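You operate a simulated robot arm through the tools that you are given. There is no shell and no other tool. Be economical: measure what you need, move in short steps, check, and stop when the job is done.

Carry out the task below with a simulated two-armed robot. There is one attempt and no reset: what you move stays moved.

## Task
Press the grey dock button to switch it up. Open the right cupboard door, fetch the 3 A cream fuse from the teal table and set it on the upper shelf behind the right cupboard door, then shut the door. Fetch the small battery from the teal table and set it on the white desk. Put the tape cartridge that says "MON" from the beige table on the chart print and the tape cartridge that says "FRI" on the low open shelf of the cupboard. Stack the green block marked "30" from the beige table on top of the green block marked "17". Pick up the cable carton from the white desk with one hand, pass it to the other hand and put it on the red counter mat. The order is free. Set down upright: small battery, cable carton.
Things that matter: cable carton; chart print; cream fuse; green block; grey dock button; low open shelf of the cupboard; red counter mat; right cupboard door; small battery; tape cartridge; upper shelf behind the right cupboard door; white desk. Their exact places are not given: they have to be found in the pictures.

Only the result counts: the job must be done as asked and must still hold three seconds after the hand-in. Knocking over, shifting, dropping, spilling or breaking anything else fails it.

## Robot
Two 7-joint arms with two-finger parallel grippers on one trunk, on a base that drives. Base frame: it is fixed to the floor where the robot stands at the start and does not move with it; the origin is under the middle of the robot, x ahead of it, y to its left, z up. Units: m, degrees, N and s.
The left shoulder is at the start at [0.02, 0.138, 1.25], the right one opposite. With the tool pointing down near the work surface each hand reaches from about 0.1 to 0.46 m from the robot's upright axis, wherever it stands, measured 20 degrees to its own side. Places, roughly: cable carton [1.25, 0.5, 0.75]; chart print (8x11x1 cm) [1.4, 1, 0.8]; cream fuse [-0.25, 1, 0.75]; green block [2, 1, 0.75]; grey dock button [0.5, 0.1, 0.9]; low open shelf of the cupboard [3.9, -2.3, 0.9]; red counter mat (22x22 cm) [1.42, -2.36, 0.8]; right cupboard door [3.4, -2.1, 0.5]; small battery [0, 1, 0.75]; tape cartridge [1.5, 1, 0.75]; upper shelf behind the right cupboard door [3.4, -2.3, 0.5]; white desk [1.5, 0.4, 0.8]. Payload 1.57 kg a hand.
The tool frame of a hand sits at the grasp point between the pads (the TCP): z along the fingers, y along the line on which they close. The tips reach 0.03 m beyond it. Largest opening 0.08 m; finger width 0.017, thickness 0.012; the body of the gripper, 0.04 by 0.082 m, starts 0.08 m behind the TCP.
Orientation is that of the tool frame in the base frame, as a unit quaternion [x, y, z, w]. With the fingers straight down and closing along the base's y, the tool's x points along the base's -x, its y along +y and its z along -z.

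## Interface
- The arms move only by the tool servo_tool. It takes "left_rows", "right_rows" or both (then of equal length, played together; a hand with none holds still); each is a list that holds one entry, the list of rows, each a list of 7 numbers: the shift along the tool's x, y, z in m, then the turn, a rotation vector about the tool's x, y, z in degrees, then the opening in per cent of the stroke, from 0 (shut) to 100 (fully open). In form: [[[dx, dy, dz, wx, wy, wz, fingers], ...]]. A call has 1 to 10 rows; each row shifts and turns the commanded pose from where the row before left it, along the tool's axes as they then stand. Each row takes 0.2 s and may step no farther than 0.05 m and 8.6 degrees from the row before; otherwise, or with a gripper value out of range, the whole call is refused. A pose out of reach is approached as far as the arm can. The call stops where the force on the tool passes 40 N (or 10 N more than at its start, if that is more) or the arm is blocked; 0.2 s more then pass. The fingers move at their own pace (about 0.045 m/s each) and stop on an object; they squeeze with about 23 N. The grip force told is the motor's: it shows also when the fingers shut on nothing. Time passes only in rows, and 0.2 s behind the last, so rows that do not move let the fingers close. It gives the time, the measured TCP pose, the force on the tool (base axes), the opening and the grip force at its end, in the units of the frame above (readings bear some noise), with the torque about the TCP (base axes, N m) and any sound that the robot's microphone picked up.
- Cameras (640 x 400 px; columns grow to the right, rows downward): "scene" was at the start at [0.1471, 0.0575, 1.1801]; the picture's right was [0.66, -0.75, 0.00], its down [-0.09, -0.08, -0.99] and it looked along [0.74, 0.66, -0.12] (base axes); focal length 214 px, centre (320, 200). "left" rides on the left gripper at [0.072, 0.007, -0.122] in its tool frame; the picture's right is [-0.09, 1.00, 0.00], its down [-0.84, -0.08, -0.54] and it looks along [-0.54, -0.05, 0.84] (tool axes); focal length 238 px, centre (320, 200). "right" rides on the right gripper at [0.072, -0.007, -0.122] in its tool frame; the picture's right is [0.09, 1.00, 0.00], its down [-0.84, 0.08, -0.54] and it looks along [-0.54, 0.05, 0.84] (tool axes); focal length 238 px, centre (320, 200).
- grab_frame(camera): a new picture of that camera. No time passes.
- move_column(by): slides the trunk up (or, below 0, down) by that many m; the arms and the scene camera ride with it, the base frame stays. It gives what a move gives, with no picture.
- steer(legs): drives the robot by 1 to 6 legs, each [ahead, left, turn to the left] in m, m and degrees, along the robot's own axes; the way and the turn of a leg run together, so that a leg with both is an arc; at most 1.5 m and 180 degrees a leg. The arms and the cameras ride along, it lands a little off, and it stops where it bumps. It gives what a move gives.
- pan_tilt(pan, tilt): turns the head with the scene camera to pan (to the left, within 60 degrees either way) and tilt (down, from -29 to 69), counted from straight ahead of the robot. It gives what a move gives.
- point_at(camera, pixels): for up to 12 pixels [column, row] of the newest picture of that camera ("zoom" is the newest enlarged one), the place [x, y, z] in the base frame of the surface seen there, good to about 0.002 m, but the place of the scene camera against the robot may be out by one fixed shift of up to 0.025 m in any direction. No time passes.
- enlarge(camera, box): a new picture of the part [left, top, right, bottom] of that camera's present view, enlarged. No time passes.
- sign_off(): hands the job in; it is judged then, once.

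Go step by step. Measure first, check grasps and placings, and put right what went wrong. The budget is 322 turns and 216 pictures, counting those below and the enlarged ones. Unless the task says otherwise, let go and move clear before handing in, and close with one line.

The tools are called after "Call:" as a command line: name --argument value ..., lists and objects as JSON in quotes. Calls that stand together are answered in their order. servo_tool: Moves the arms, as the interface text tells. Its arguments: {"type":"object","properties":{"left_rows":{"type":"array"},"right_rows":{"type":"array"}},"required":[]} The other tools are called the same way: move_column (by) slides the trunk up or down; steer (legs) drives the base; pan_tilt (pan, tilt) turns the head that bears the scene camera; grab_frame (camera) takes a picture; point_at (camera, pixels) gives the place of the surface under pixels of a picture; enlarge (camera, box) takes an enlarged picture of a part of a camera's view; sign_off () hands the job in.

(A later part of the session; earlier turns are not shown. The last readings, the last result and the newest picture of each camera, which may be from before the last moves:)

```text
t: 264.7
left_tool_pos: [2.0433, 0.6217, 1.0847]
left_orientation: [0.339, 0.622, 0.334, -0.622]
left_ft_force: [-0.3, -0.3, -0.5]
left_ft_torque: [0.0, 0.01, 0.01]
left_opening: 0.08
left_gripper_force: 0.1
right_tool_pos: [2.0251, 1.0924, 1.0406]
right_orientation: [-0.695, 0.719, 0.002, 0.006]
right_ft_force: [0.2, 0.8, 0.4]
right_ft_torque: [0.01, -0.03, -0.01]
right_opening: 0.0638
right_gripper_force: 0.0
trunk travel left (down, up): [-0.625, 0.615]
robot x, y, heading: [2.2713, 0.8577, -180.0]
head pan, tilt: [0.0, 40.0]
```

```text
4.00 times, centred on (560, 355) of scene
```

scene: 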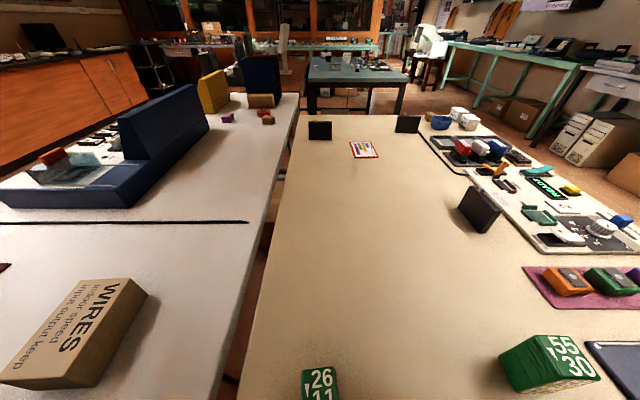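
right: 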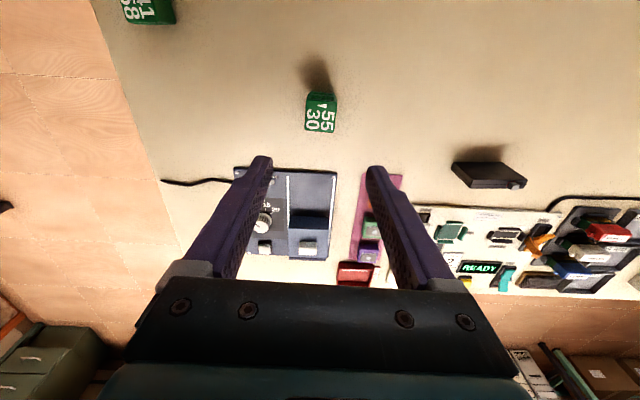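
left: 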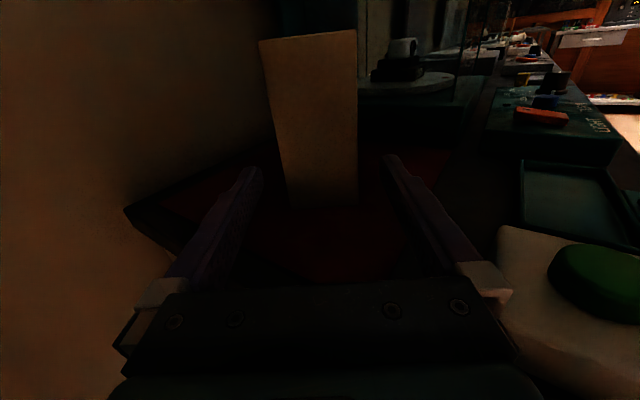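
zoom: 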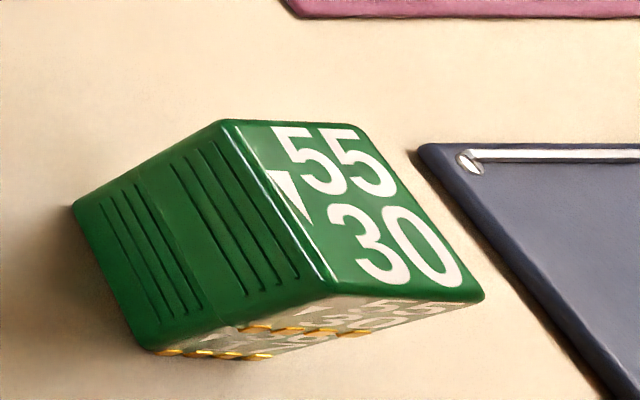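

Stack is good (top z 0.881). Next the MON cartridge: I drive round to the table's far side, facing it.

Call:
move_column --by 0.2

Call:
steer --legs '[[-0.55, 0, 0], [0, -1.2, 0], [1.35, 0, 0], [0, 0, 90], [0.25, 0, 0]]'

Call:
pan_tilt --pan 0 --tilt 40

Call:
grab_frame --camera "scene"

```text
t: 266.9
left_tool_pos: [2.0435, 0.6207, 1.2854]
left_orientation: [0.338, 0.622, 0.334, -0.622]
left_ft_force: [-0.8, 0.6, -0.4]
left_ft_torque: [0.0, -0.03, 0.0]
left_opening: 0.0801
left_gripper_force: 0.0
right_tool_pos: [2.0247, 1.0932, 1.2392]
right_orientation: [-0.695, 0.719, 0.002, 0.006]
right_ft_force: [-0.8, 0.4, -0.3]
right_ft_torque: [-0.02, 0.01, 0.01]
right_opening: 0.0642
right_gripper_force: 0.1
trunk travel left (down, up): [-0.825, 0.415]
robot x, y, heading: [2.2671, 0.8563, -179.4]
head pan, tilt: [0.0, 40.0]
```

```text
t: 287.3
left_tool_pos: [1.721, 1.6078, 1.2859]
left_orientation: [-0.189, 0.682, -0.192, -0.679]
left_ft_force: [0.5, 1.5, 0.2]
left_ft_torque: [0.03, 0.02, 0.03]
left_opening: 0.0799
left_gripper_force: 0.0
right_tool_pos: [1.2488, 1.6045, 1.2393]
right_orientation: [0.999, -0.034, -0.006, -0.003]
right_ft_force: [0.3, -0.8, 0.4]
right_ft_torque: [-0.01, -0.01, 0.02]
right_opening: 0.064
right_gripper_force: 0.0
trunk travel left (down, up): [-0.825, 0.415]
robot x, y, heading: [1.4978, 1.8477, -91.9]
head pan, tilt: [0.0, 40.0]
```

```text
t: 287.9
left_tool_pos: [1.7211, 1.6074, 1.2861]
left_orientation: [-0.189, 0.682, -0.192, -0.679]
left_ft_force: [-0.5, 0.2, -0.4]
left_ft_torque: [0.01, 0.01, 0.01]
left_opening: 0.0802
left_gripper_force: 0.0
right_tool_pos: [1.2502, 1.6044, 1.2382]
right_orientation: [0.999, -0.034, -0.006, -0.003]
right_ft_force: [-0.6, 0.0, -0.2]
right_ft_torque: [-0.03, 0.0, -0.01]
right_opening: 0.0639
right_gripper_force: 0.1
trunk travel left (down, up): [-0.825, 0.415]
robot x, y, heading: [1.4976, 1.8451, -91.6]
head pan, tilt: [0.0, 40.0]
```

```text
121 pictures are left
```

scene: 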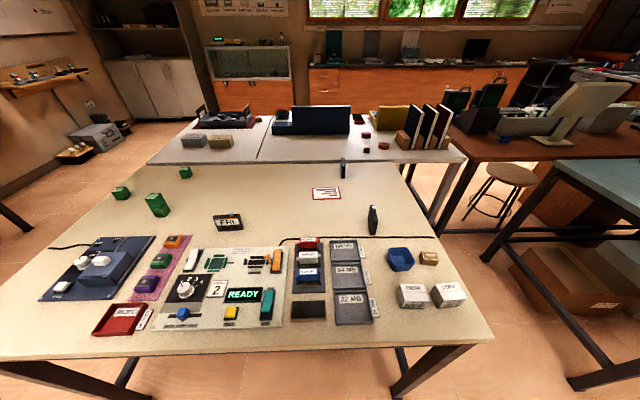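

MON stands edge-on at (373,219). I turn the right tool to the nominal yaw so that it closes sideways, and lower it into view.

Call:
servo_tool --right_rows '[[[0, 0, 0, 0, 0, -8.6, 100], [0, 0, 0, 0, 0, -8.6, 100], [0, 0, 0, 0, 0, -8.6, 100], [0, 0, 0, 0, 0, -8.6, 100], [0, 0, 0, 0, 0, -8.6, 100], [0, 0, 0, 0, 0, -8.6, 100], [0, 0, 0, 0, 0, -8.6, 100], [0, 0, 0, 0, 0, -8.6, 100], [0, 0, 0, 0, 0, -8.6, 100], [0, 0, 0, 0, 0, -8.6, 100]]]'

Call:
steer --legs '[[0.2, 0.0, 1.7]]'

Call:
grab_frame --camera "right"

```text
t: 290.1
left_tool_pos: [1.7218, 1.6073, 1.2856]
left_orientation: [-0.188, 0.683, -0.192, -0.679]
left_ft_force: [0.2, -0.3, -0.4]
left_ft_torque: [0.03, -0.02, 0.01]
left_opening: 0.08
left_gripper_force: 0.1
right_tool_pos: [1.2509, 1.6047, 1.2384]
right_orientation: [0.754, 0.657, -0.002, -0.006]
right_ft_force: [-0.6, -0.3, 0.4]
right_ft_torque: [0.0, 0.01, -0.03]
right_opening: 0.0801
right_gripper_force: 0.0
trunk travel left (down, up): [-0.825, 0.415]
robot x, y, heading: [1.4947, 1.8474, -91.9]
head pan, tilt: [0.0, 40.0]
```

```text
t: 291.7
left_tool_pos: [1.7252, 1.4123, 1.2858]
left_orientation: [-0.198, 0.681, -0.202, -0.676]
left_ft_force: [0.7, 0.9, 0.7]
left_ft_torque: [0.0, 0.06, -0.02]
left_opening: 0.0798
left_gripper_force: 0.1
right_tool_pos: [1.2534, 1.3959, 1.2401]
right_orientation: [0.745, 0.667, -0.002, -0.007]
right_ft_force: [0.6, 0.1, 0.4]
right_ft_torque: [0.02, -0.02, -0.01]
right_opening: 0.08
right_gripper_force: 0.0
trunk travel left (down, up): [-0.825, 0.415]
robot x, y, heading: [1.49, 1.6447, -90.1]
head pan, tilt: [0.0, 40.0]
```

```text
120 pictures are left
```

right: 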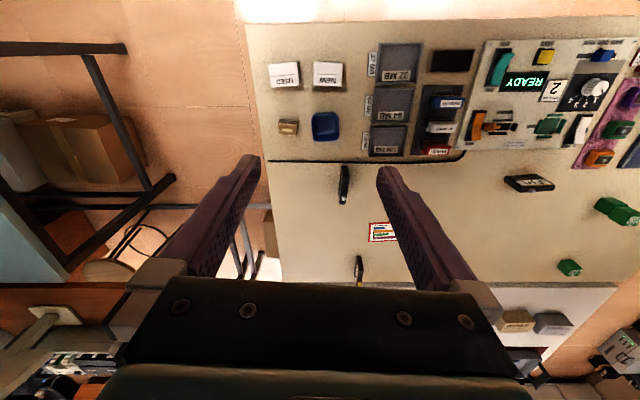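

Call:
enlarge --camera "right" --box '[310, 150, 400, 210]'

Call:
point_at --camera "zoom" --pixels '[[250, 110], [245, 270], [230, 180], [255, 200], [240, 340]]'

```text
6.67 times, centred on (355, 180) of right
```

zoom: 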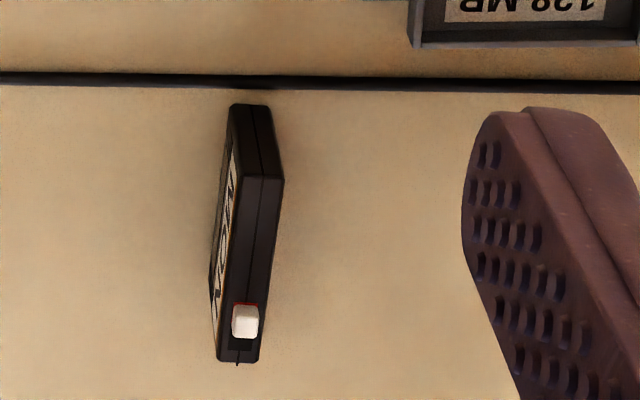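

```text
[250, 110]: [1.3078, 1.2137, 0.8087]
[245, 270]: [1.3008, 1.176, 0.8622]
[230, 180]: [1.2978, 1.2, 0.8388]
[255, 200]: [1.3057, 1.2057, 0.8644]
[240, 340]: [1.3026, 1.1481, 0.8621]
```

The label side reads MON-like; I get its ends for the yaw.

Call:
point_at --camera "zoom" --pixels '[[262, 185], [250, 290], [239, 352], [255, 350], [245, 185], [280, 185], [234, 322]]'

Call:
point_at --camera "right" --pixels '[[370, 223], [392, 222], [397, 240], [372, 241], [383, 232], [530, 183], [356, 260], [361, 283]]'

```text
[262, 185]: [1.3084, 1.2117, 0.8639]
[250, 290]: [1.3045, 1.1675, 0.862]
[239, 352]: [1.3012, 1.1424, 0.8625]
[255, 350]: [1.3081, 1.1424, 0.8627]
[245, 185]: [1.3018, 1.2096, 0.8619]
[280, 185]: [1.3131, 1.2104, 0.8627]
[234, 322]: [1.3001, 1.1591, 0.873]
```

```text
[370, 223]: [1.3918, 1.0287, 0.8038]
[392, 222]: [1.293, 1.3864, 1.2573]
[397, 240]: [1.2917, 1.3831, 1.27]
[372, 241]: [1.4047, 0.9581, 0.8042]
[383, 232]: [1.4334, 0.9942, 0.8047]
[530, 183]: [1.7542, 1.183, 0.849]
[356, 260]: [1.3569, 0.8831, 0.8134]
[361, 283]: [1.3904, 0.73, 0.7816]
```

MON: centre (1.306, 1.176), 7 cm along y, top z 0.863. I drive 0.2 m ahead and lower the trunk.

Call:
steer --legs '[[0.2, 0, 0]]'

Call:
move_column --by -0.2

Call:
grab_frame --camera "right"

```text
t: 293.3
left_tool_pos: [1.7247, 1.2149, 1.2854]
left_orientation: [-0.199, 0.68, -0.202, -0.676]
left_ft_force: [0.9, -0.3, 0.5]
left_ft_torque: [0.0, -0.01, 0.0]
left_opening: 0.0798
left_gripper_force: 0.1
right_tool_pos: [1.2527, 1.1998, 1.2392]
right_orientation: [0.745, 0.667, -0.002, -0.007]
right_ft_force: [0.5, 0.0, 0.4]
right_ft_torque: [0.0, 0.01, 0.04]
right_opening: 0.08
right_gripper_force: 0.0
trunk travel left (down, up): [-0.825, 0.415]
robot x, y, heading: [1.4908, 1.4468, -90.6]
head pan, tilt: [0.0, 40.0]
```

```text
t: 295.5
left_tool_pos: [1.7233, 1.2157, 1.0855]
left_orientation: [-0.199, 0.68, -0.201, -0.677]
left_ft_force: [0.4, -0.1, -0.5]
left_ft_torque: [0.01, 0.04, -0.01]
left_opening: 0.0802
left_gripper_force: 0.1
right_tool_pos: [1.2534, 1.1991, 1.0386]
right_orientation: [0.745, 0.667, -0.002, -0.007]
right_ft_force: [0.5, -0.5, 0.6]
right_ft_torque: [0.0, 0.0, -0.04]
right_opening: 0.08
right_gripper_force: 0.0
trunk travel left (down, up): [-0.625, 0.615]
robot x, y, heading: [1.4913, 1.4496, -90.4]
head pan, tilt: [0.0, 40.0]
```

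```text
118 pictures are left
```

right: 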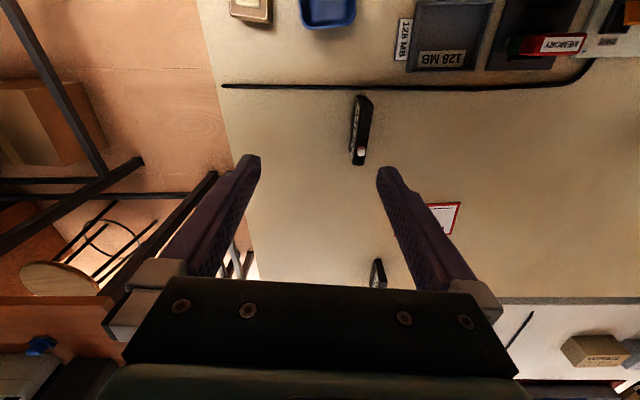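

Call:
servo_tool --right_rows '[[[-0.009, 0.025, 0, 0, 0, -4, 100], [-0.01, 0.028, 0, 0, 0, 0, 100], [0, 0, 0.04, 0, 0, 0, 100], [0, 0, 0.04, 0, 0, 0, 100], [0, 0, 0.03, 0, 0, 0, 100], [0, 0, 0, 0, 0, 0, 100]]]'

Call:
grab_frame --camera "right"

```text
t: 296.9
left_tool_pos: [1.7245, 1.2157, 1.0859]
left_orientation: [-0.198, 0.68, -0.201, -0.676]
left_ft_force: [0.3, -0.2, -0.5]
left_ft_torque: [0.01, 0.0, 0.01]
left_opening: 0.08
left_gripper_force: 0.0
right_tool_pos: [1.3027, 1.179, 0.9273]
right_orientation: [0.721, 0.693, -0.002, -0.006]
right_ft_force: [0.5, -0.3, -0.4]
right_ft_torque: [-0.02, 0.0, 0.0]
right_opening: 0.0799
right_gripper_force: 0.1
trunk travel left (down, up): [-0.625, 0.615]
robot x, y, heading: [1.4907, 1.4459, -90.1]
head pan, tilt: [0.0, 40.0]
```

```text
117 pictures are left
```

right: 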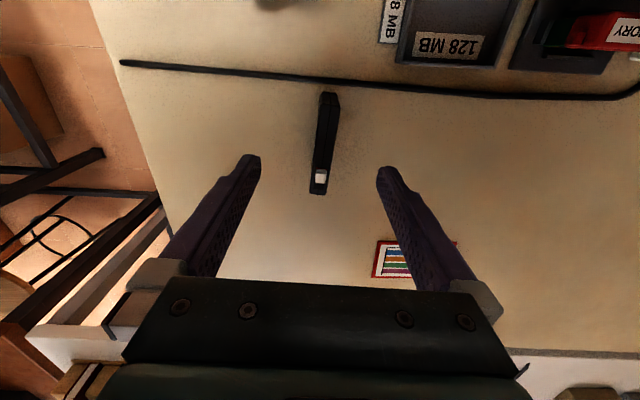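

Call:
servo_tool --right_rows '[[[0, 0.003, 0.04, 0, 0, 0, 100], [0, 0, 0.037, 0, 0, 0, 100], [0, 0, 0, 0, 0, 0, 50], [0, 0, 0, 0, 0, 0, 0], [0, 0, 0, 0, 0, 0, 0], [0, 0, 0, 0, 0, 0, 0], [0, 0, 0, 0, 0, 0, 0], [0, 0, -0.03, 0, 0, 0, 0], [0, 0, -0.04, 0, 0, 0, 0]]]'

Call:
grab_frame --camera "right"

```text
t: 298.9
left_tool_pos: [1.7249, 1.2153, 1.0849]
left_orientation: [-0.199, 0.68, -0.202, -0.676]
left_ft_force: [0.3, -0.1, 0.8]
left_ft_torque: [0.03, 0.01, -0.03]
left_opening: 0.0802
left_gripper_force: 0.1
right_tool_pos: [1.3066, 1.1789, 0.9186]
right_orientation: [0.721, 0.693, -0.002, -0.007]
right_ft_force: [0.1, -0.6, -1.5]
right_ft_torque: [-0.01, 0.01, 0.0]
right_opening: 0.0154
right_gripper_force: 22.8
trunk travel left (down, up): [-0.625, 0.615]
robot x, y, heading: [1.4929, 1.446, -90.4]
head pan, tilt: [0.0, 40.0]
```

```text
116 pictures are left
```

right: 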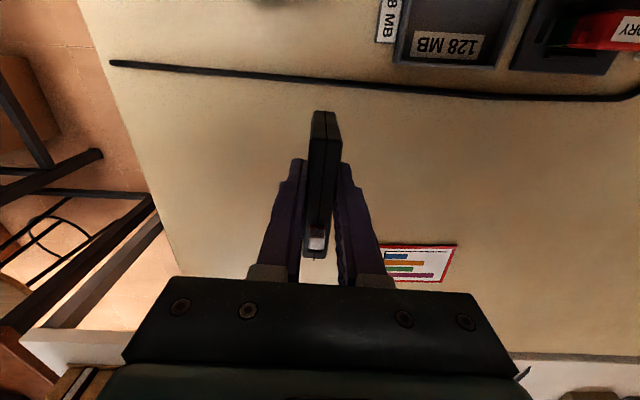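

MON is held. I measure the chart's corners.

Call:
point_at --camera "right" --pixels '[[383, 248], [454, 248], [443, 280], [420, 263], [395, 280]]'

```text
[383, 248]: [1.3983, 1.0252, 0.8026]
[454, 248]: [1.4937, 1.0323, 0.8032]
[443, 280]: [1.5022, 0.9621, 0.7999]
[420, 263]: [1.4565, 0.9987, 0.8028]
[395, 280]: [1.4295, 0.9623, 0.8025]
```

Chart centre ≈ (1.450, 0.994), long side along x. I nudge 4 cm closer and turn MON by 86° to lie along it.

Call:
steer --legs '[[0.045, 0, 0]]'

Call:
servo_tool --right_rows '[[[0, 0, -0.02, 0, 0, 8.6, 0], [0, 0, 0, 0, 0, 8.6, 0], [0, 0, 0, 0, 0, 8.6, 0], [0, 0, 0, 0, 0, 8.6, 0], [0, 0, 0, 0, 0, 8.6, 0], [0, 0, 0, 0, 0, 8.6, 0], [0, 0, 0, 0, 0, 8.6, 0], [0, 0, 0, 0, 0, 8.6, 0], [0, 0, 0, 0, 0, 8.6, 0], [0, 0, 0, 0, 0, 8.6, 0]]]'

Call:
servo_tool --right_rows '[[[0.035, 0.035, 0, 0, 0, 0, 0], [0.035, 0.035, 0, 0, 0, 0, 0], [0.035, 0.035, 0, 0, 0, 0, 0], [0.032, 0.035, 0, 0, 0, 0, 0], [0, 0.01, 0, 0, 0, 0, 0], [0, 0, 0, 0, 0, 0, 0]]]'

Call:
grab_frame --camera "right"

```text
t: 299.8
left_tool_pos: [1.7239, 1.1699, 1.0865]
left_orientation: [-0.199, 0.681, -0.202, -0.676]
left_ft_force: [-0.2, 0.1, 0.5]
left_ft_torque: [-0.01, -0.04, -0.04]
left_opening: 0.0798
left_gripper_force: 0.1
right_tool_pos: [1.3053, 1.133, 0.9197]
right_orientation: [0.722, 0.691, -0.002, -0.007]
right_ft_force: [-0.1, -0.3, -0.9]
right_ft_torque: [-0.01, -0.02, 0.01]
right_opening: 0.0158
right_gripper_force: 23.0
trunk travel left (down, up): [-0.625, 0.615]
robot x, y, heading: [1.4904, 1.4003, -90.4]
head pan, tilt: [0.0, 40.0]
```

```text
t: 302.0
left_tool_pos: [1.7247, 1.17, 1.0854]
left_orientation: [-0.199, 0.68, -0.201, -0.676]
left_ft_force: [0.4, 0.3, -0.4]
left_ft_torque: [-0.03, 0.02, 0.02]
left_opening: 0.0801
left_gripper_force: 0.1
right_tool_pos: [1.307, 1.1332, 0.9395]
right_orientation: [1.0, 0.012, -0.006, -0.003]
right_ft_force: [-0.8, 0.5, -1.1]
right_ft_torque: [0.0, 0.01, 0.01]
right_opening: 0.0158
right_gripper_force: 22.8
trunk travel left (down, up): [-0.625, 0.615]
robot x, y, heading: [1.4903, 1.4011, -90.2]
head pan, tilt: [0.0, 40.0]
```

```text
t: 303.4
left_tool_pos: [1.7247, 1.1698, 1.085]
left_orientation: [-0.198, 0.681, -0.201, -0.676]
left_ft_force: [-0.6, -0.1, -0.5]
left_ft_torque: [0.0, 0.01, 0.02]
left_opening: 0.0799
left_gripper_force: 0.0
right_tool_pos: [1.4489, 0.9864, 0.9368]
right_orientation: [1.0, 0.015, -0.006, -0.003]
right_ft_force: [-0.4, -0.5, -1.3]
right_ft_torque: [0.0, 0.0, 0.02]
right_opening: 0.0153
right_gripper_force: 23.6
trunk travel left (down, up): [-0.625, 0.615]
robot x, y, heading: [1.4885, 1.4013, -90.5]
head pan, tilt: [0.0, 40.0]
```

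```text
115 pictures are left
```

right: 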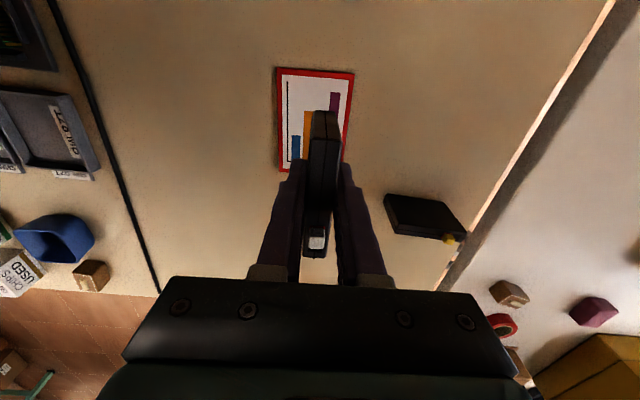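

Call:
point_at --camera "right" --pixels '[[280, 71], [352, 75], [343, 165], [283, 166], [298, 110]]'

```text
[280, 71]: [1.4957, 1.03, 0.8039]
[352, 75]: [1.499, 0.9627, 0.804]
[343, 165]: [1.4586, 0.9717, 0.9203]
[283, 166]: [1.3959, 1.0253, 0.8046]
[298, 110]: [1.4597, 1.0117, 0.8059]
```

Call:
servo_tool --right_rows '[[[0, -0.008, 0.03, 0, 0, 0, 0], [0, 0, 0.03, 0, 0, 0, 0], [0, 0, 0.012, 0, 0, 0, 0], [0, 0, 0.005, 0, 0, 0, 0], [0, 0, 0.004, 0, 0, 0, 0], [0, 0, 0, 0, 0, 0, 0]]]'

```text
t: 304.8
left_tool_pos: [1.7234, 1.17, 1.0843]
left_orientation: [-0.199, 0.681, -0.201, -0.676]
left_ft_force: [0.4, 0.8, 0.2]
left_ft_torque: [0.02, -0.04, -0.01]
left_opening: 0.0797
left_gripper_force: 0.0
right_tool_pos: [1.4455, 0.9953, 0.8547]
right_orientation: [1.0, 0.014, -0.006, -0.003]
right_ft_force: [0.3, -0.5, -1.4]
right_ft_torque: [-0.02, 0.01, -0.03]
right_opening: 0.0156
right_gripper_force: 23.4
trunk travel left (down, up): [-0.625, 0.615]
robot x, y, heading: [1.4928, 1.3999, -89.9]
head pan, tilt: [0.0, 40.0]
```

Call:
servo_tool --right_rows '[[[0, 0, 0.002, 0, 0, 0, 0], [0, 0, 0.002, 0, 0, 0, 0], [0, 0, 0, 0, 0, 0, 0]]]'

```text
t: 305.6
left_tool_pos: [1.7234, 1.1696, 1.0868]
left_orientation: [-0.199, 0.68, -0.201, -0.677]
left_ft_force: [0.1, 0.9, 0.3]
left_ft_torque: [0.02, 0.01, 0.04]
left_opening: 0.0799
left_gripper_force: 0.1
right_tool_pos: [1.4459, 0.9956, 0.8533]
right_orientation: [1.0, 0.014, -0.006, -0.003]
right_ft_force: [-2.1, 1.8, 13.0]
right_ft_torque: [0.13, -0.33, 0.1]
right_opening: 0.0154
right_gripper_force: 23.1
trunk travel left (down, up): [-0.625, 0.615]
robot x, y, heading: [1.4911, 1.404, -90.3]
head pan, tilt: [0.0, 40.0]
```

Contact; I release and rise.

Call:
servo_tool --right_rows '[[[0, 0, -0.001, 0, 0, 0, 0], [0, 0, 0, 0, 0, 0, 30], [0, 0, 0, 0, 0, 0, 50], [0, 0, 0, 0, 0, 0, 60], [0, 0, -0.03, 0, 0, 0, 60], [0, 0, -0.05, 0, 0, 0, 60], [0, 0, -0.05, 0, 0, 0, 60]]]'

Call:
grab_frame --camera "right"

Call:
enlarge --camera "scene" --box '[260, 130, 420, 260]'

```text
t: 307.2
left_tool_pos: [1.7243, 1.1707, 1.0868]
left_orientation: [-0.198, 0.68, -0.201, -0.677]
left_ft_force: [-0.1, 0.8, 0.0]
left_ft_torque: [0.01, 0.02, 0.01]
left_opening: 0.0801
left_gripper_force: 0.0
right_tool_pos: [1.447, 0.9962, 0.9833]
right_orientation: [1.0, 0.014, -0.006, -0.004]
right_ft_force: [0.3, 0.1, -0.1]
right_ft_torque: [0.01, -0.01, 0.01]
right_opening: 0.0477
right_gripper_force: 0.0
trunk travel left (down, up): [-0.625, 0.615]
robot x, y, heading: [1.4923, 1.4017, -90.2]
head pan, tilt: [0.0, 40.0]
```

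```text
114 pictures are left
```

right: 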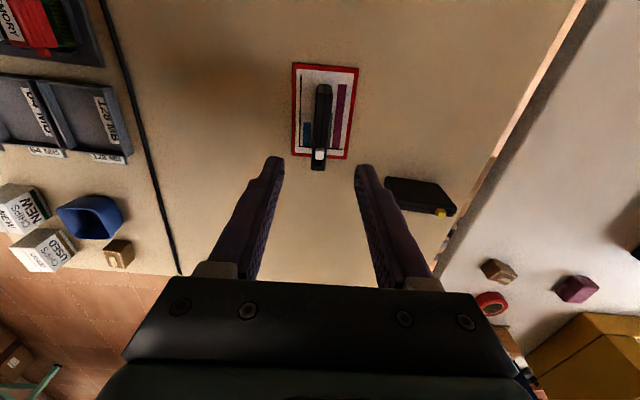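

```text
3.08 times, centred on (340, 195) of scene
```

zoom: 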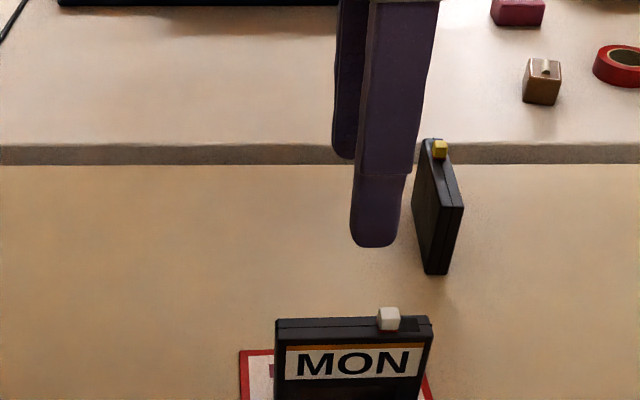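

MON stands on the chart. Next FRI: I shift the base to x≈1.84 and view it.

Call:
steer --legs '[[-0.1, 0, 0], [0, 0.35, 0]]'

Call:
servo_tool --right_rows '[[[0, 0, 0, 0, 0, 8.3, 100], [0, 0, 0, 0, 0, 8.3, 100], [0, 0, 0, 0, 0, 8.3, 100], [0, 0, 0, 0, 0, 0, 100]]]'

Call:
grab_frame --camera "right"

```text
t: 310.2
left_tool_pos: [2.0754, 1.2692, 1.0849]
left_orientation: [-0.201, 0.68, -0.203, -0.676]
left_ft_force: [0.6, 0.3, -0.2]
left_ft_torque: [0.01, 0.02, 0.01]
left_opening: 0.08
left_gripper_force: 0.0
right_tool_pos: [1.7993, 1.0944, 0.9824]
right_orientation: [1.0, 0.015, -0.006, -0.003]
right_ft_force: [-0.5, 0.4, 0.5]
right_ft_torque: [0.02, 0.05, -0.04]
right_opening: 0.0479
right_gripper_force: 0.0
trunk travel left (down, up): [-0.625, 0.615]
robot x, y, heading: [1.8398, 1.4973, -90.1]
head pan, tilt: [0.0, 40.0]
```

```text
t: 311.2
left_tool_pos: [2.0745, 1.2703, 1.0864]
left_orientation: [-0.199, 0.68, -0.202, -0.676]
left_ft_force: [0.1, 0.4, 0.8]
left_ft_torque: [-0.01, -0.01, 0.01]
left_opening: 0.0801
left_gripper_force: 0.0
right_tool_pos: [1.7986, 1.0949, 0.983]
right_orientation: [0.98, -0.201, -0.006, -0.002]
right_ft_force: [0.2, 0.6, -1.1]
right_ft_torque: [-0.02, 0.0, 0.0]
right_opening: 0.0802
right_gripper_force: 0.2
trunk travel left (down, up): [-0.625, 0.615]
robot x, y, heading: [1.8423, 1.5021, -89.9]
head pan, tilt: [0.0, 40.0]
```

```text
112 pictures are left
```

right: 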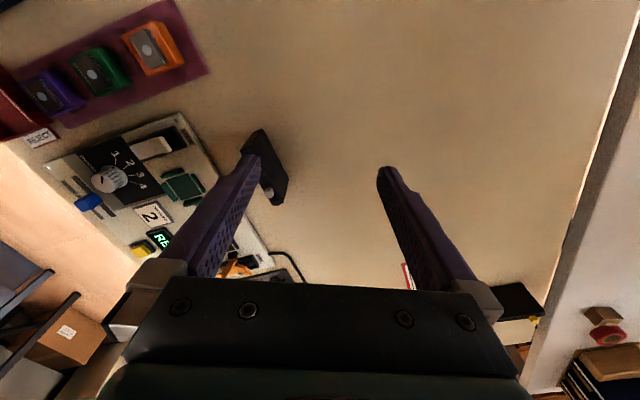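

Call:
enlarge --camera "right" --box '[225, 115, 305, 215]'

Call:
point_at --camera "right" --pixels '[[262, 135], [284, 180], [270, 195], [268, 180], [275, 165], [260, 155]]'

```text
4.00 times, centred on (265, 165) of right
```

zoom: 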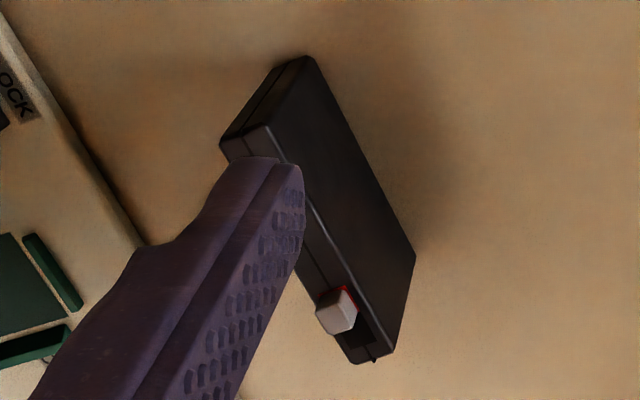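

```text
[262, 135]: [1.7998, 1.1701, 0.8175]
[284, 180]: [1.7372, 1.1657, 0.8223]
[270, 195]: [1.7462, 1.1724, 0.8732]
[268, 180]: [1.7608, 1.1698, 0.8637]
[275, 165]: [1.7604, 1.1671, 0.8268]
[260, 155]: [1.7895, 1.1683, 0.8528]
```

FRI's long axis is along x (yaw ≈ +3°), centre (1.770, 1.175). I undo the turn and move over it.

Call:
servo_tool --right_rows '[[[0, 0, 0, 0, 0, -8.5, 100], [0, 0, 0, 0, 0, -8.5, 100], [0, 0, 0, 0, 0, -8.5, 100], [-0.014, -0.04, 0, 0, 0, 0, 100], [-0.014, -0.04, 0, 0, 0, 0, 100], [0, 0, 0.04, 0, 0, 0, 100], [0, 0, 0.02, 0, 0, 0, 100], [0, 0, 0, 0, 0, 0, 100]]]'

Call:
grab_frame --camera "right"

```text
t: 313.0
left_tool_pos: [2.0746, 1.2688, 1.0859]
left_orientation: [-0.2, 0.679, -0.203, -0.676]
left_ft_force: [-0.6, -0.1, -0.1]
left_ft_torque: [0.02, -0.02, 0.03]
left_opening: 0.0801
left_gripper_force: 0.1
right_tool_pos: [1.7651, 1.1736, 0.9238]
right_orientation: [1.0, 0.021, -0.006, -0.004]
right_ft_force: [-0.1, -1.2, -0.6]
right_ft_torque: [-0.02, 0.01, -0.03]
right_opening: 0.0802
right_gripper_force: 0.0
trunk travel left (down, up): [-0.625, 0.615]
robot x, y, heading: [1.8384, 1.5021, -90.1]
head pan, tilt: [0.0, 40.0]
```

```text
110 pictures are left
```

right: 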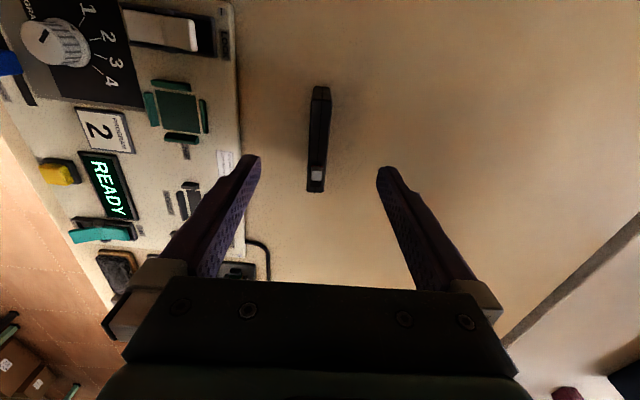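

Call:
servo_tool --right_rows '[[[0.003, 0, 0, 0, 0, 0, 60], [0, 0, 0, 0, 0, 0, 60], [0, 0, 0.04, 0, 0, 0, 60], [0, 0, 0.034, 0, 0, 0, 60], [0, 0, 0, 0, 0, 0, 0], [0, 0, 0, 0, 0, 0, 0], [0, 0, 0, 0, 0, 0, 0], [0, 0, 0, 0, 0, 0, 0], [0, 0, -0.04, 0, 0, 0, 0], [0, 0, -0.05, 0, 0, 0, 0]]]'

Call:
grab_frame --camera "right"

```text
t: 315.2
left_tool_pos: [2.0748, 1.2698, 1.0857]
left_orientation: [-0.2, 0.679, -0.202, -0.676]
left_ft_force: [-1.1, -0.5, -0.6]
left_ft_torque: [0.02, -0.03, -0.01]
left_opening: 0.08
left_gripper_force: 0.1
right_tool_pos: [1.7698, 1.1749, 0.9404]
right_orientation: [1.0, 0.021, -0.006, -0.005]
right_ft_force: [0.5, -0.4, 0.0]
right_ft_torque: [0.03, 0.02, -0.03]
right_opening: 0.0156
right_gripper_force: 23.3
trunk travel left (down, up): [-0.625, 0.615]
robot x, y, heading: [1.8384, 1.4992, -90.2]
head pan, tilt: [0.0, 40.0]
```

```text
109 pictures are left
```

right: 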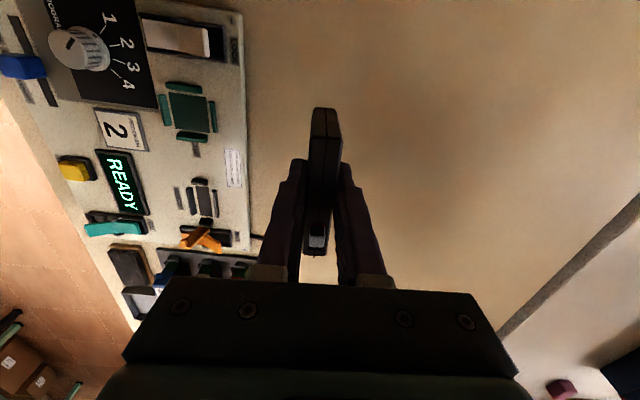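

FRI is in hand. I drive to the cupboard with the trunk raised.

Call:
move_column --by 0.2

Call:
steer --legs '[[-0.45, 0, 0], [0, 1.2, 0], [1.5, 0, 0], [1.3, 0, 0], [0, 0.35, 0]]'

Call:
pan_tilt --pan 5 --tilt 15

Call:
grab_frame --camera "scene"

```text
t: 317.4
left_tool_pos: [2.0749, 1.2693, 1.2854]
left_orientation: [-0.2, 0.679, -0.202, -0.677]
left_ft_force: [-0.3, 0.4, -0.1]
left_ft_torque: [-0.01, -0.02, -0.01]
left_opening: 0.0802
left_gripper_force: 0.0
right_tool_pos: [1.7702, 1.1741, 1.1405]
right_orientation: [1.0, 0.02, -0.006, -0.004]
right_ft_force: [-1.0, 0.4, -0.4]
right_ft_torque: [0.0, -0.02, -0.04]
right_opening: 0.0154
right_gripper_force: 23.1
trunk travel left (down, up): [-0.825, 0.415]
robot x, y, heading: [1.8436, 1.4981, -90.0]
head pan, tilt: [0.0, 40.0]
```

```text
t: 340.8
left_tool_pos: [3.6654, -1.0725, 1.2853]
left_orientation: [-0.208, 0.677, -0.21, -0.674]
left_ft_force: [0.2, 0.2, 0.5]
left_ft_torque: [-0.02, -0.01, 0.0]
left_opening: 0.0802
left_gripper_force: 0.1
right_tool_pos: [3.3638, -1.1747, 1.1394]
right_orientation: [0.999, 0.032, -0.006, -0.003]
right_ft_force: [0.3, -0.7, -0.7]
right_ft_torque: [0.0, 0.0, 0.0]
right_opening: 0.0154
right_gripper_force: 23.3
trunk travel left (down, up): [-0.825, 0.415]
robot x, y, heading: [3.4296, -0.8449, -88.9]
head pan, tilt: [0.0, 40.0]
```

```text
t: 341.7
left_tool_pos: [3.666, -1.0732, 1.2856]
left_orientation: [-0.208, 0.677, -0.21, -0.674]
left_ft_force: [0.5, -0.4, 0.0]
left_ft_torque: [0.03, -0.03, -0.01]
left_opening: 0.08
left_gripper_force: 0.1
right_tool_pos: [3.3621, -1.1737, 1.1407]
right_orientation: [0.999, 0.032, -0.006, -0.003]
right_ft_force: [-0.1, -1.0, -0.5]
right_ft_torque: [-0.01, 0.0, -0.01]
right_opening: 0.0156
right_gripper_force: 22.9
trunk travel left (down, up): [-0.825, 0.415]
robot x, y, heading: [3.4259, -0.8507, -88.6]
head pan, tilt: [5.0, 15.0]
```

```text
108 pictures are left
```

scene: 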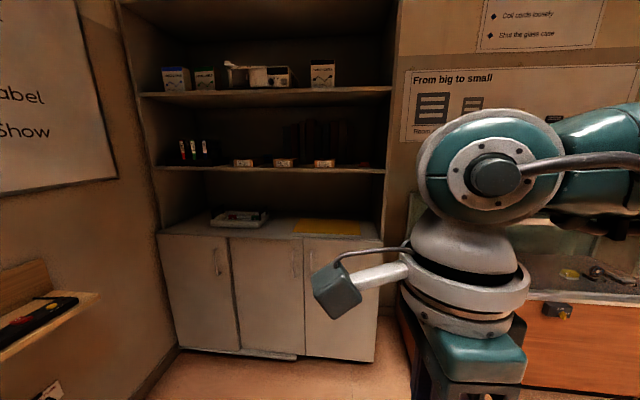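

The cupboard is in view: low open shelf with a tray and a yellow sheet, and three doors below. I zoom and measure.

Call:
enlarge --camera "scene" --box '[150, 150, 400, 370]'

Call:
point_at --camera "scene" --pixels '[[240, 220], [330, 228], [280, 228], [297, 262], [217, 262], [305, 240], [375, 240], [375, 360], [305, 355], [280, 172], [270, 225], [165, 235]]'

```text
1.82 times, centred on (275, 260) of scene
```

zoom: 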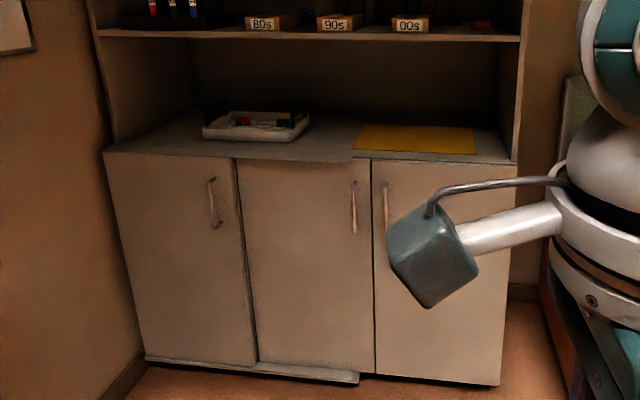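

```text
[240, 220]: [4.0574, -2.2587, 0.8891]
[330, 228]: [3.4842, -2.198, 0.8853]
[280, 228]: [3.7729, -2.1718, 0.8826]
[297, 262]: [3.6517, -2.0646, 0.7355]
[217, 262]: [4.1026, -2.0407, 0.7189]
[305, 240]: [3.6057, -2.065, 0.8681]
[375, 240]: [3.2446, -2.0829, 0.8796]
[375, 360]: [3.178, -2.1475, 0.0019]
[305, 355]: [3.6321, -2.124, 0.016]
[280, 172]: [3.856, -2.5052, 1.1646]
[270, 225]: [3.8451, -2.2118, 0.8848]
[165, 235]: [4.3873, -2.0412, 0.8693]
```

Call:
point_at --camera "scene" --pixels '[[270, 169], [200, 168], [360, 170], [270, 171], [260, 96], [330, 180], [150, 240], [380, 200]]'

Call:
point_at --camera "zoom" --pixels '[[386, 190], [386, 225], [354, 190], [213, 200], [372, 162], [372, 260], [512, 250], [440, 240]]'

```text
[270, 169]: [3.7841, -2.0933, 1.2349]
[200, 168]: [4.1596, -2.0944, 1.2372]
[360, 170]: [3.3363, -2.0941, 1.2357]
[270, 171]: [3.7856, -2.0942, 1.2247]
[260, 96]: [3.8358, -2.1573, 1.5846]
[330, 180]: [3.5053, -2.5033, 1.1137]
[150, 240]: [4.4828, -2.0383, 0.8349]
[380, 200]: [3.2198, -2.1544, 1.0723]
```

```text
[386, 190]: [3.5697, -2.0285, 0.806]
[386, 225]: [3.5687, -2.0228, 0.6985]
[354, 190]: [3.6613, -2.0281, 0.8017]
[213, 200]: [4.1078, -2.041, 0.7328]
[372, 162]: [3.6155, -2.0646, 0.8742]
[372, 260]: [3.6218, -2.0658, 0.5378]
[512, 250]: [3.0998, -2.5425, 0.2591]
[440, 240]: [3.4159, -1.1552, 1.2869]
```

Shelf surface is z≈0.885 with the next shelf at 1.22 (front edge y −2.09). I'll put FRI on the free strip at x≈3.75 with the hand tilted 20°. First yaw the right tool to nominal and tilt it.

Call:
servo_tool --right_rows '[[[0, 0, 0, 0, 0, -8.6, 0], [0, 0, 0, 0, 0, -8.6, 0], [0, 0, 0, 0, 0, -8.6, 0], [0, 0, 0, 0, 0, -8.6, 0], [0, 0, 0, 0, 0, -8.6, 0], [0, 0, 0, 0, 0, -8.6, 0], [0, 0, 0, 0, 0, -8.6, 0], [0, 0, 0, 0, 0, -8.6, 0], [0, 0, 0, 0, 0, -8.6, 0], [0, 0, 0, 0, 0, -4, 0]]]'

Call:
steer --legs '[[0.5, 0.33, -1.2]]'

Call:
servo_tool --right_rows '[[[0, 0, 0, 0, -7, 0, 0], [0, 0, 0, 0, -7, 0, 0], [0, 0, 0, 0, -6, 0, 0], [0, 0, 0, 0, 0, 0, 0]]]'

```text
t: 343.9
left_tool_pos: [3.6653, -1.0742, 1.2858]
left_orientation: [-0.208, 0.677, -0.211, -0.673]
left_ft_force: [0.6, 0.2, 0.5]
left_ft_torque: [0.0, 0.02, -0.01]
left_opening: 0.0802
left_gripper_force: 0.0
right_tool_pos: [3.3625, -1.1736, 1.1404]
right_orientation: [0.736, 0.677, -0.002, -0.006]
right_ft_force: [-0.6, -0.1, 0.2]
right_ft_torque: [0.02, -0.05, -0.03]
right_opening: 0.0156
right_gripper_force: 23.2
trunk travel left (down, up): [-0.825, 0.415]
robot x, y, heading: [3.4247, -0.847, -88.7]
head pan, tilt: [5.0, 15.0]
```

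```text
t: 347.3
left_tool_pos: [3.9964, -1.5776, 1.2855]
left_orientation: [-0.202, 0.679, -0.204, -0.676]
left_ft_force: [0.0, -0.3, 0.7]
left_ft_torque: [0.01, 0.01, 0.0]
left_opening: 0.08
left_gripper_force: 0.1
right_tool_pos: [3.6907, -1.6744, 1.14]
right_orientation: [0.741, 0.671, -0.001, -0.006]
right_ft_force: [0.1, 0.3, -0.5]
right_ft_torque: [0.03, -0.05, 0.01]
right_opening: 0.0156
right_gripper_force: 23.5
trunk travel left (down, up): [-0.825, 0.415]
robot x, y, heading: [3.7576, -1.3495, -89.7]
head pan, tilt: [5.0, 15.0]
```

```text
t: 348.3
left_tool_pos: [3.9958, -1.577, 1.2853]
left_orientation: [-0.203, 0.678, -0.205, -0.676]
left_ft_force: [0.3, 0.3, 0.4]
left_ft_torque: [-0.02, -0.01, 0.01]
left_opening: 0.0801
left_gripper_force: 0.0
right_tool_pos: [3.6901, -1.6739, 1.1386]
right_orientation: [0.731, 0.66, -0.132, 0.11]
right_ft_force: [0.2, -0.1, 0.2]
right_ft_torque: [-0.01, 0.01, 0.03]
right_opening: 0.0156
right_gripper_force: 22.9
trunk travel left (down, up): [-0.825, 0.415]
robot x, y, heading: [3.7602, -1.3481, -89.4]
head pan, tilt: [5.0, 15.0]
```

The hand is tilted 20°. I lower the trunk a bit and drive so FRI comes over the shelf edge.

Call:
move_column --by -0.12

Call:
steer --legs '[[0.25, 0.06, 0], [0.1, 0, 0]]'

Call:
pan_tilt --pan 0 --tilt 25

Call:
grab_frame --camera "scene"

Call:
grab_frame --camera "right"

```text
t: 349.8
left_tool_pos: [3.996, -1.5774, 1.1657]
left_orientation: [-0.202, 0.679, -0.204, -0.676]
left_ft_force: [1.0, -0.2, -0.6]
left_ft_torque: [0.01, 0.0, 0.02]
left_opening: 0.0802
left_gripper_force: 0.1
right_tool_pos: [3.6902, -1.6743, 1.0178]
right_orientation: [0.731, 0.661, -0.132, 0.11]
right_ft_force: [0.2, -0.2, -0.7]
right_ft_torque: [0.02, 0.02, 0.02]
right_opening: 0.0155
right_gripper_force: 23.0
trunk travel left (down, up): [-0.705, 0.535]
robot x, y, heading: [3.764, -1.3498, -89.5]
head pan, tilt: [5.0, 15.0]
```

```text
t: 352.4
left_tool_pos: [4.0598, -1.9246, 1.1653]
left_orientation: [-0.203, 0.679, -0.205, -0.675]
left_ft_force: [-0.2, -0.3, -0.3]
left_ft_torque: [0.02, 0.01, 0.01]
left_opening: 0.08
left_gripper_force: 0.0
right_tool_pos: [3.7558, -2.0214, 1.0198]
right_orientation: [0.729, 0.663, -0.131, 0.11]
right_ft_force: [1.2, 1.2, -0.7]
right_ft_torque: [0.0, 0.0, 0.01]
right_opening: 0.0156
right_gripper_force: 22.7
trunk travel left (down, up): [-0.705, 0.535]
robot x, y, heading: [3.8257, -1.6992, -89.5]
head pan, tilt: [5.0, 15.0]
```

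```text
t: 353.1
left_tool_pos: [4.0597, -1.9239, 1.1657]
left_orientation: [-0.204, 0.678, -0.205, -0.676]
left_ft_force: [0.2, 0.2, 0.2]
left_ft_torque: [-0.01, -0.01, -0.01]
left_opening: 0.0799
left_gripper_force: 0.2
right_tool_pos: [3.755, -2.0212, 1.0199]
right_orientation: [0.73, 0.662, -0.131, 0.11]
right_ft_force: [0.1, -0.3, -2.1]
right_ft_torque: [-0.01, -0.01, 0.04]
right_opening: 0.0156
right_gripper_force: 22.8
trunk travel left (down, up): [-0.705, 0.535]
robot x, y, heading: [3.8241, -1.7019, -89.5]
head pan, tilt: [0.0, 25.0]
```

```text
106 pictures are left
```

scene: 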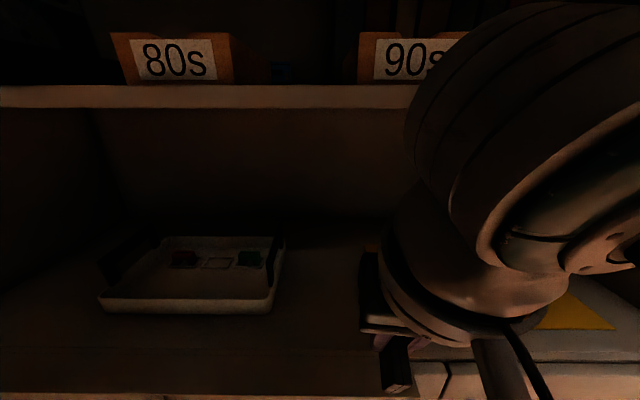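

```text
105 pictures are left
```

right: 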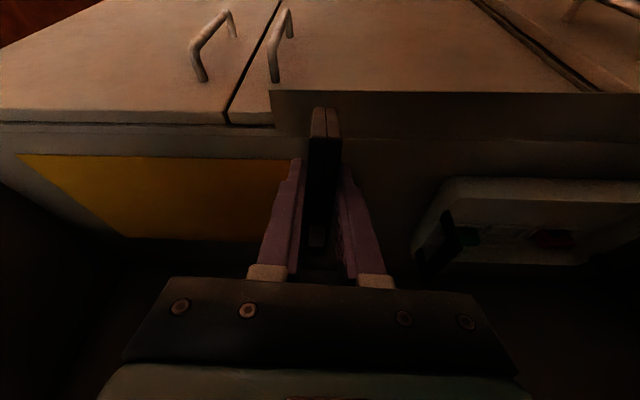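

Call:
point_at --camera "scene" --pixels '[[430, 150], [450, 60], [430, 260], [400, 250], [490, 250], [375, 290], [395, 370]]'

Call:
point_at --camera "right" --pixels '[[400, 95], [350, 160], [400, 150], [290, 160], [420, 200], [330, 110]]'

```text
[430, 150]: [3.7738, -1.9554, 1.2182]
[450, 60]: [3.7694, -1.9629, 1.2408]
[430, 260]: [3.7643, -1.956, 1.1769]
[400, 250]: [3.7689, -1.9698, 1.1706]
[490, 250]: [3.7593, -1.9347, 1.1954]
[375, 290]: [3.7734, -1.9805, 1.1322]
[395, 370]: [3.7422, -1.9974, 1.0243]
```

```text
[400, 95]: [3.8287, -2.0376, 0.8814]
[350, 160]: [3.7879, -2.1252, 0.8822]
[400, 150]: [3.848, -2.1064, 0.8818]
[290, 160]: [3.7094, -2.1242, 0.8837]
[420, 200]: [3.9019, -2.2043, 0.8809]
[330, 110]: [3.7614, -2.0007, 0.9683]
```

The shelf surface is z 0.882 with its edge at y −2.037; the wrist will clear the upper shelf. I drive 8 cm ahead and lower.

Call:
steer --legs '[[0.08, 0, 0]]'

Call:
servo_tool --right_rows '[[[0.01, 0, 0.028, 0, 0, 0, 0], [0.01, 0, 0.028, 0, 0, 0, 0], [0.0035, 0, 0.01, 0, 0, 0, 0], [0, 0, 0, 0, 0, 0, 0]]]'

Call:
grab_frame --camera "right"

```text
t: 354.1
left_tool_pos: [4.0613, -2.0023, 1.1648]
left_orientation: [-0.204, 0.679, -0.205, -0.675]
left_ft_force: [-0.3, 0.4, -1.2]
left_ft_torque: [0.0, 0.01, -0.03]
left_opening: 0.0798
left_gripper_force: 0.0
right_tool_pos: [3.7564, -2.0994, 1.0192]
right_orientation: [0.729, 0.662, -0.131, 0.11]
right_ft_force: [0.8, -0.8, -0.4]
right_ft_torque: [0.02, 0.0, -0.02]
right_opening: 0.0153
right_gripper_force: 23.2
trunk travel left (down, up): [-0.705, 0.535]
robot x, y, heading: [3.8289, -1.7739, -89.3]
head pan, tilt: [0.0, 25.0]
```

```text
t: 355.1
left_tool_pos: [4.0598, -2.0025, 1.1656]
left_orientation: [-0.203, 0.679, -0.204, -0.676]
left_ft_force: [-0.6, -0.5, -0.2]
left_ft_torque: [-0.01, 0.0, -0.02]
left_opening: 0.0801
left_gripper_force: 0.0
right_tool_pos: [3.7538, -2.0989, 0.9485]
right_orientation: [0.73, 0.662, -0.13, 0.11]
right_ft_force: [0.5, 0.2, -1.3]
right_ft_torque: [0.03, -0.01, 0.01]
right_opening: 0.0155
right_gripper_force: 23.4
trunk travel left (down, up): [-0.705, 0.535]
robot x, y, heading: [3.8239, -1.7751, -89.4]
head pan, tilt: [0.0, 25.0]
```

```text
104 pictures are left
```

right: 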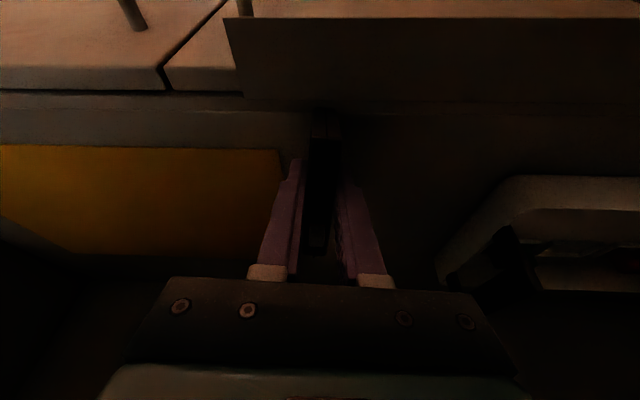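

I reduce the tilt by 7°, then lower to contact.

Call:
servo_tool --right_rows '[[[0, 0, 0, 0, 7, 0, 0], [0, 0, 0, 0, 0, 0, 0], [0.001, 0, 0.004, 0, 0, 0, 0], [0.001, 0, 0.004, 0, 0, 0, 0], [0.001, 0, 0.003, 0, 0, 0, 0], [0.001, 0, 0.003, 0, 0, 0, 0], [0, 0, 0, 0, 0, 0, 0]]]'

```text
t: 356.7
left_tool_pos: [4.06, -2.0024, 1.1652]
left_orientation: [-0.203, 0.679, -0.206, -0.675]
left_ft_force: [-0.2, -0.7, 1.0]
left_ft_torque: [0.02, 0.0, 0.0]
left_opening: 0.0799
left_gripper_force: 0.1
right_tool_pos: [3.7548, -2.0984, 0.9335]
right_orientation: [0.736, 0.668, -0.086, 0.07]
right_ft_force: [-1.2, 2.4, 10.8]
right_ft_torque: [0.42, -0.04, 0.05]
right_opening: 0.0158
right_gripper_force: 23.0
trunk travel left (down, up): [-0.705, 0.535]
robot x, y, heading: [3.8255, -1.7759, -89.5]
head pan, tilt: [0.0, 25.0]
```

Contact on the shelf; I release, then withdraw backward and up.

Call:
servo_tool --right_rows '[[[0, 0, 0, 0, 0, 0, 25], [0, 0, 0, 0, 0, 0, 40], [0, 0, 0, 0, 0, 0, 50], [0, 0, 0, 0, 0, 0, 50], [0, 0, -0.03, 0, 0, 0, 50], [0, 0, -0.04, 0, 0, 0, 50]]]'

Call:
grab_frame --camera "right"

```text
t: 358.1
left_tool_pos: [4.0599, -2.0018, 1.1661]
left_orientation: [-0.204, 0.678, -0.205, -0.676]
left_ft_force: [-0.3, 0.1, -0.5]
left_ft_torque: [0.02, 0.03, 0.02]
left_opening: 0.0801
left_gripper_force: 0.1
right_tool_pos: [3.7596, -2.0826, 1.0022]
right_orientation: [0.736, 0.668, -0.086, 0.068]
right_ft_force: [0.1, -0.8, 0.1]
right_ft_torque: [0.01, 0.0, 0.01]
right_opening: 0.0402
right_gripper_force: 0.1
trunk travel left (down, up): [-0.705, 0.535]
robot x, y, heading: [3.8235, -1.7711, -89.5]
head pan, tilt: [0.0, 25.0]
```

```text
103 pictures are left
```

right: 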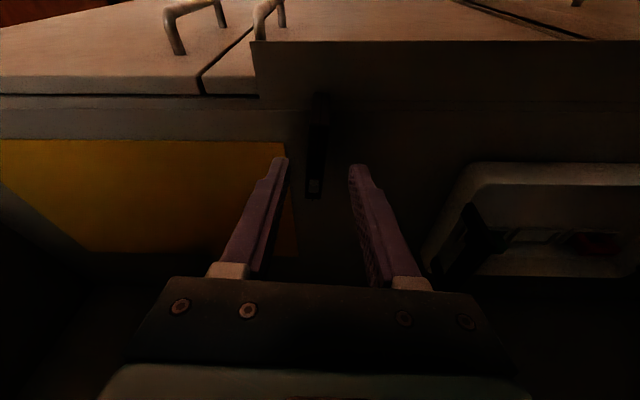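

FRI stands on the shelf. I back off and check it, and study the right door.

Call:
steer --legs '[[-0.45, 0, 0]]'

Call:
pan_tilt --pan -5 --tilt 30

Call:
grab_frame --camera "scene"

```text
t: 360.9
left_tool_pos: [4.0574, -1.5466, 1.1647]
left_orientation: [-0.204, 0.679, -0.206, -0.675]
left_ft_force: [-0.3, 0.0, -0.2]
left_ft_torque: [-0.02, -0.04, -0.03]
left_opening: 0.0798
left_gripper_force: 0.1
right_tool_pos: [3.7562, -1.6293, 1.0027]
right_orientation: [0.736, 0.668, -0.087, 0.069]
right_ft_force: [-0.4, 0.1, 0.0]
right_ft_torque: [-0.01, -0.02, 0.02]
right_opening: 0.04
right_gripper_force: 0.1
trunk travel left (down, up): [-0.705, 0.535]
robot x, y, heading: [3.821, -1.3188, -89.2]
head pan, tilt: [0.0, 25.0]
```

```text
t: 361.5
left_tool_pos: [4.0566, -1.547, 1.1646]
left_orientation: [-0.205, 0.678, -0.206, -0.675]
left_ft_force: [-0.1, -1.1, 0.1]
left_ft_torque: [0.01, -0.01, 0.03]
left_opening: 0.0802
left_gripper_force: 0.1
right_tool_pos: [3.7541, -1.6286, 1.0025]
right_orientation: [0.735, 0.668, -0.087, 0.069]
right_ft_force: [-0.8, 0.7, 0.2]
right_ft_torque: [0.04, 0.02, 0.01]
right_opening: 0.04
right_gripper_force: 0.0
trunk travel left (down, up): [-0.705, 0.535]
robot x, y, heading: [3.8196, -1.3188, -89.5]
head pan, tilt: [-5.0, 30.0]
```

```text
102 pictures are left
```

scene: 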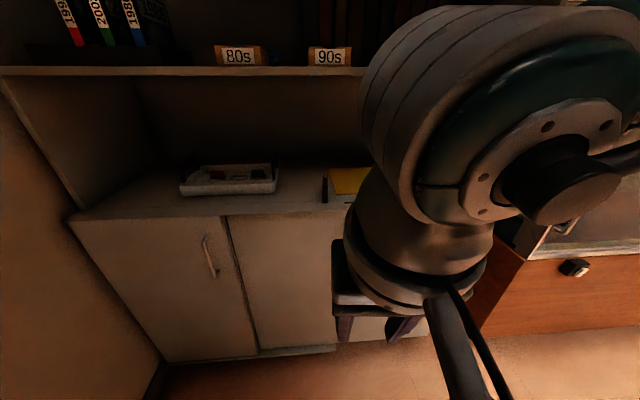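

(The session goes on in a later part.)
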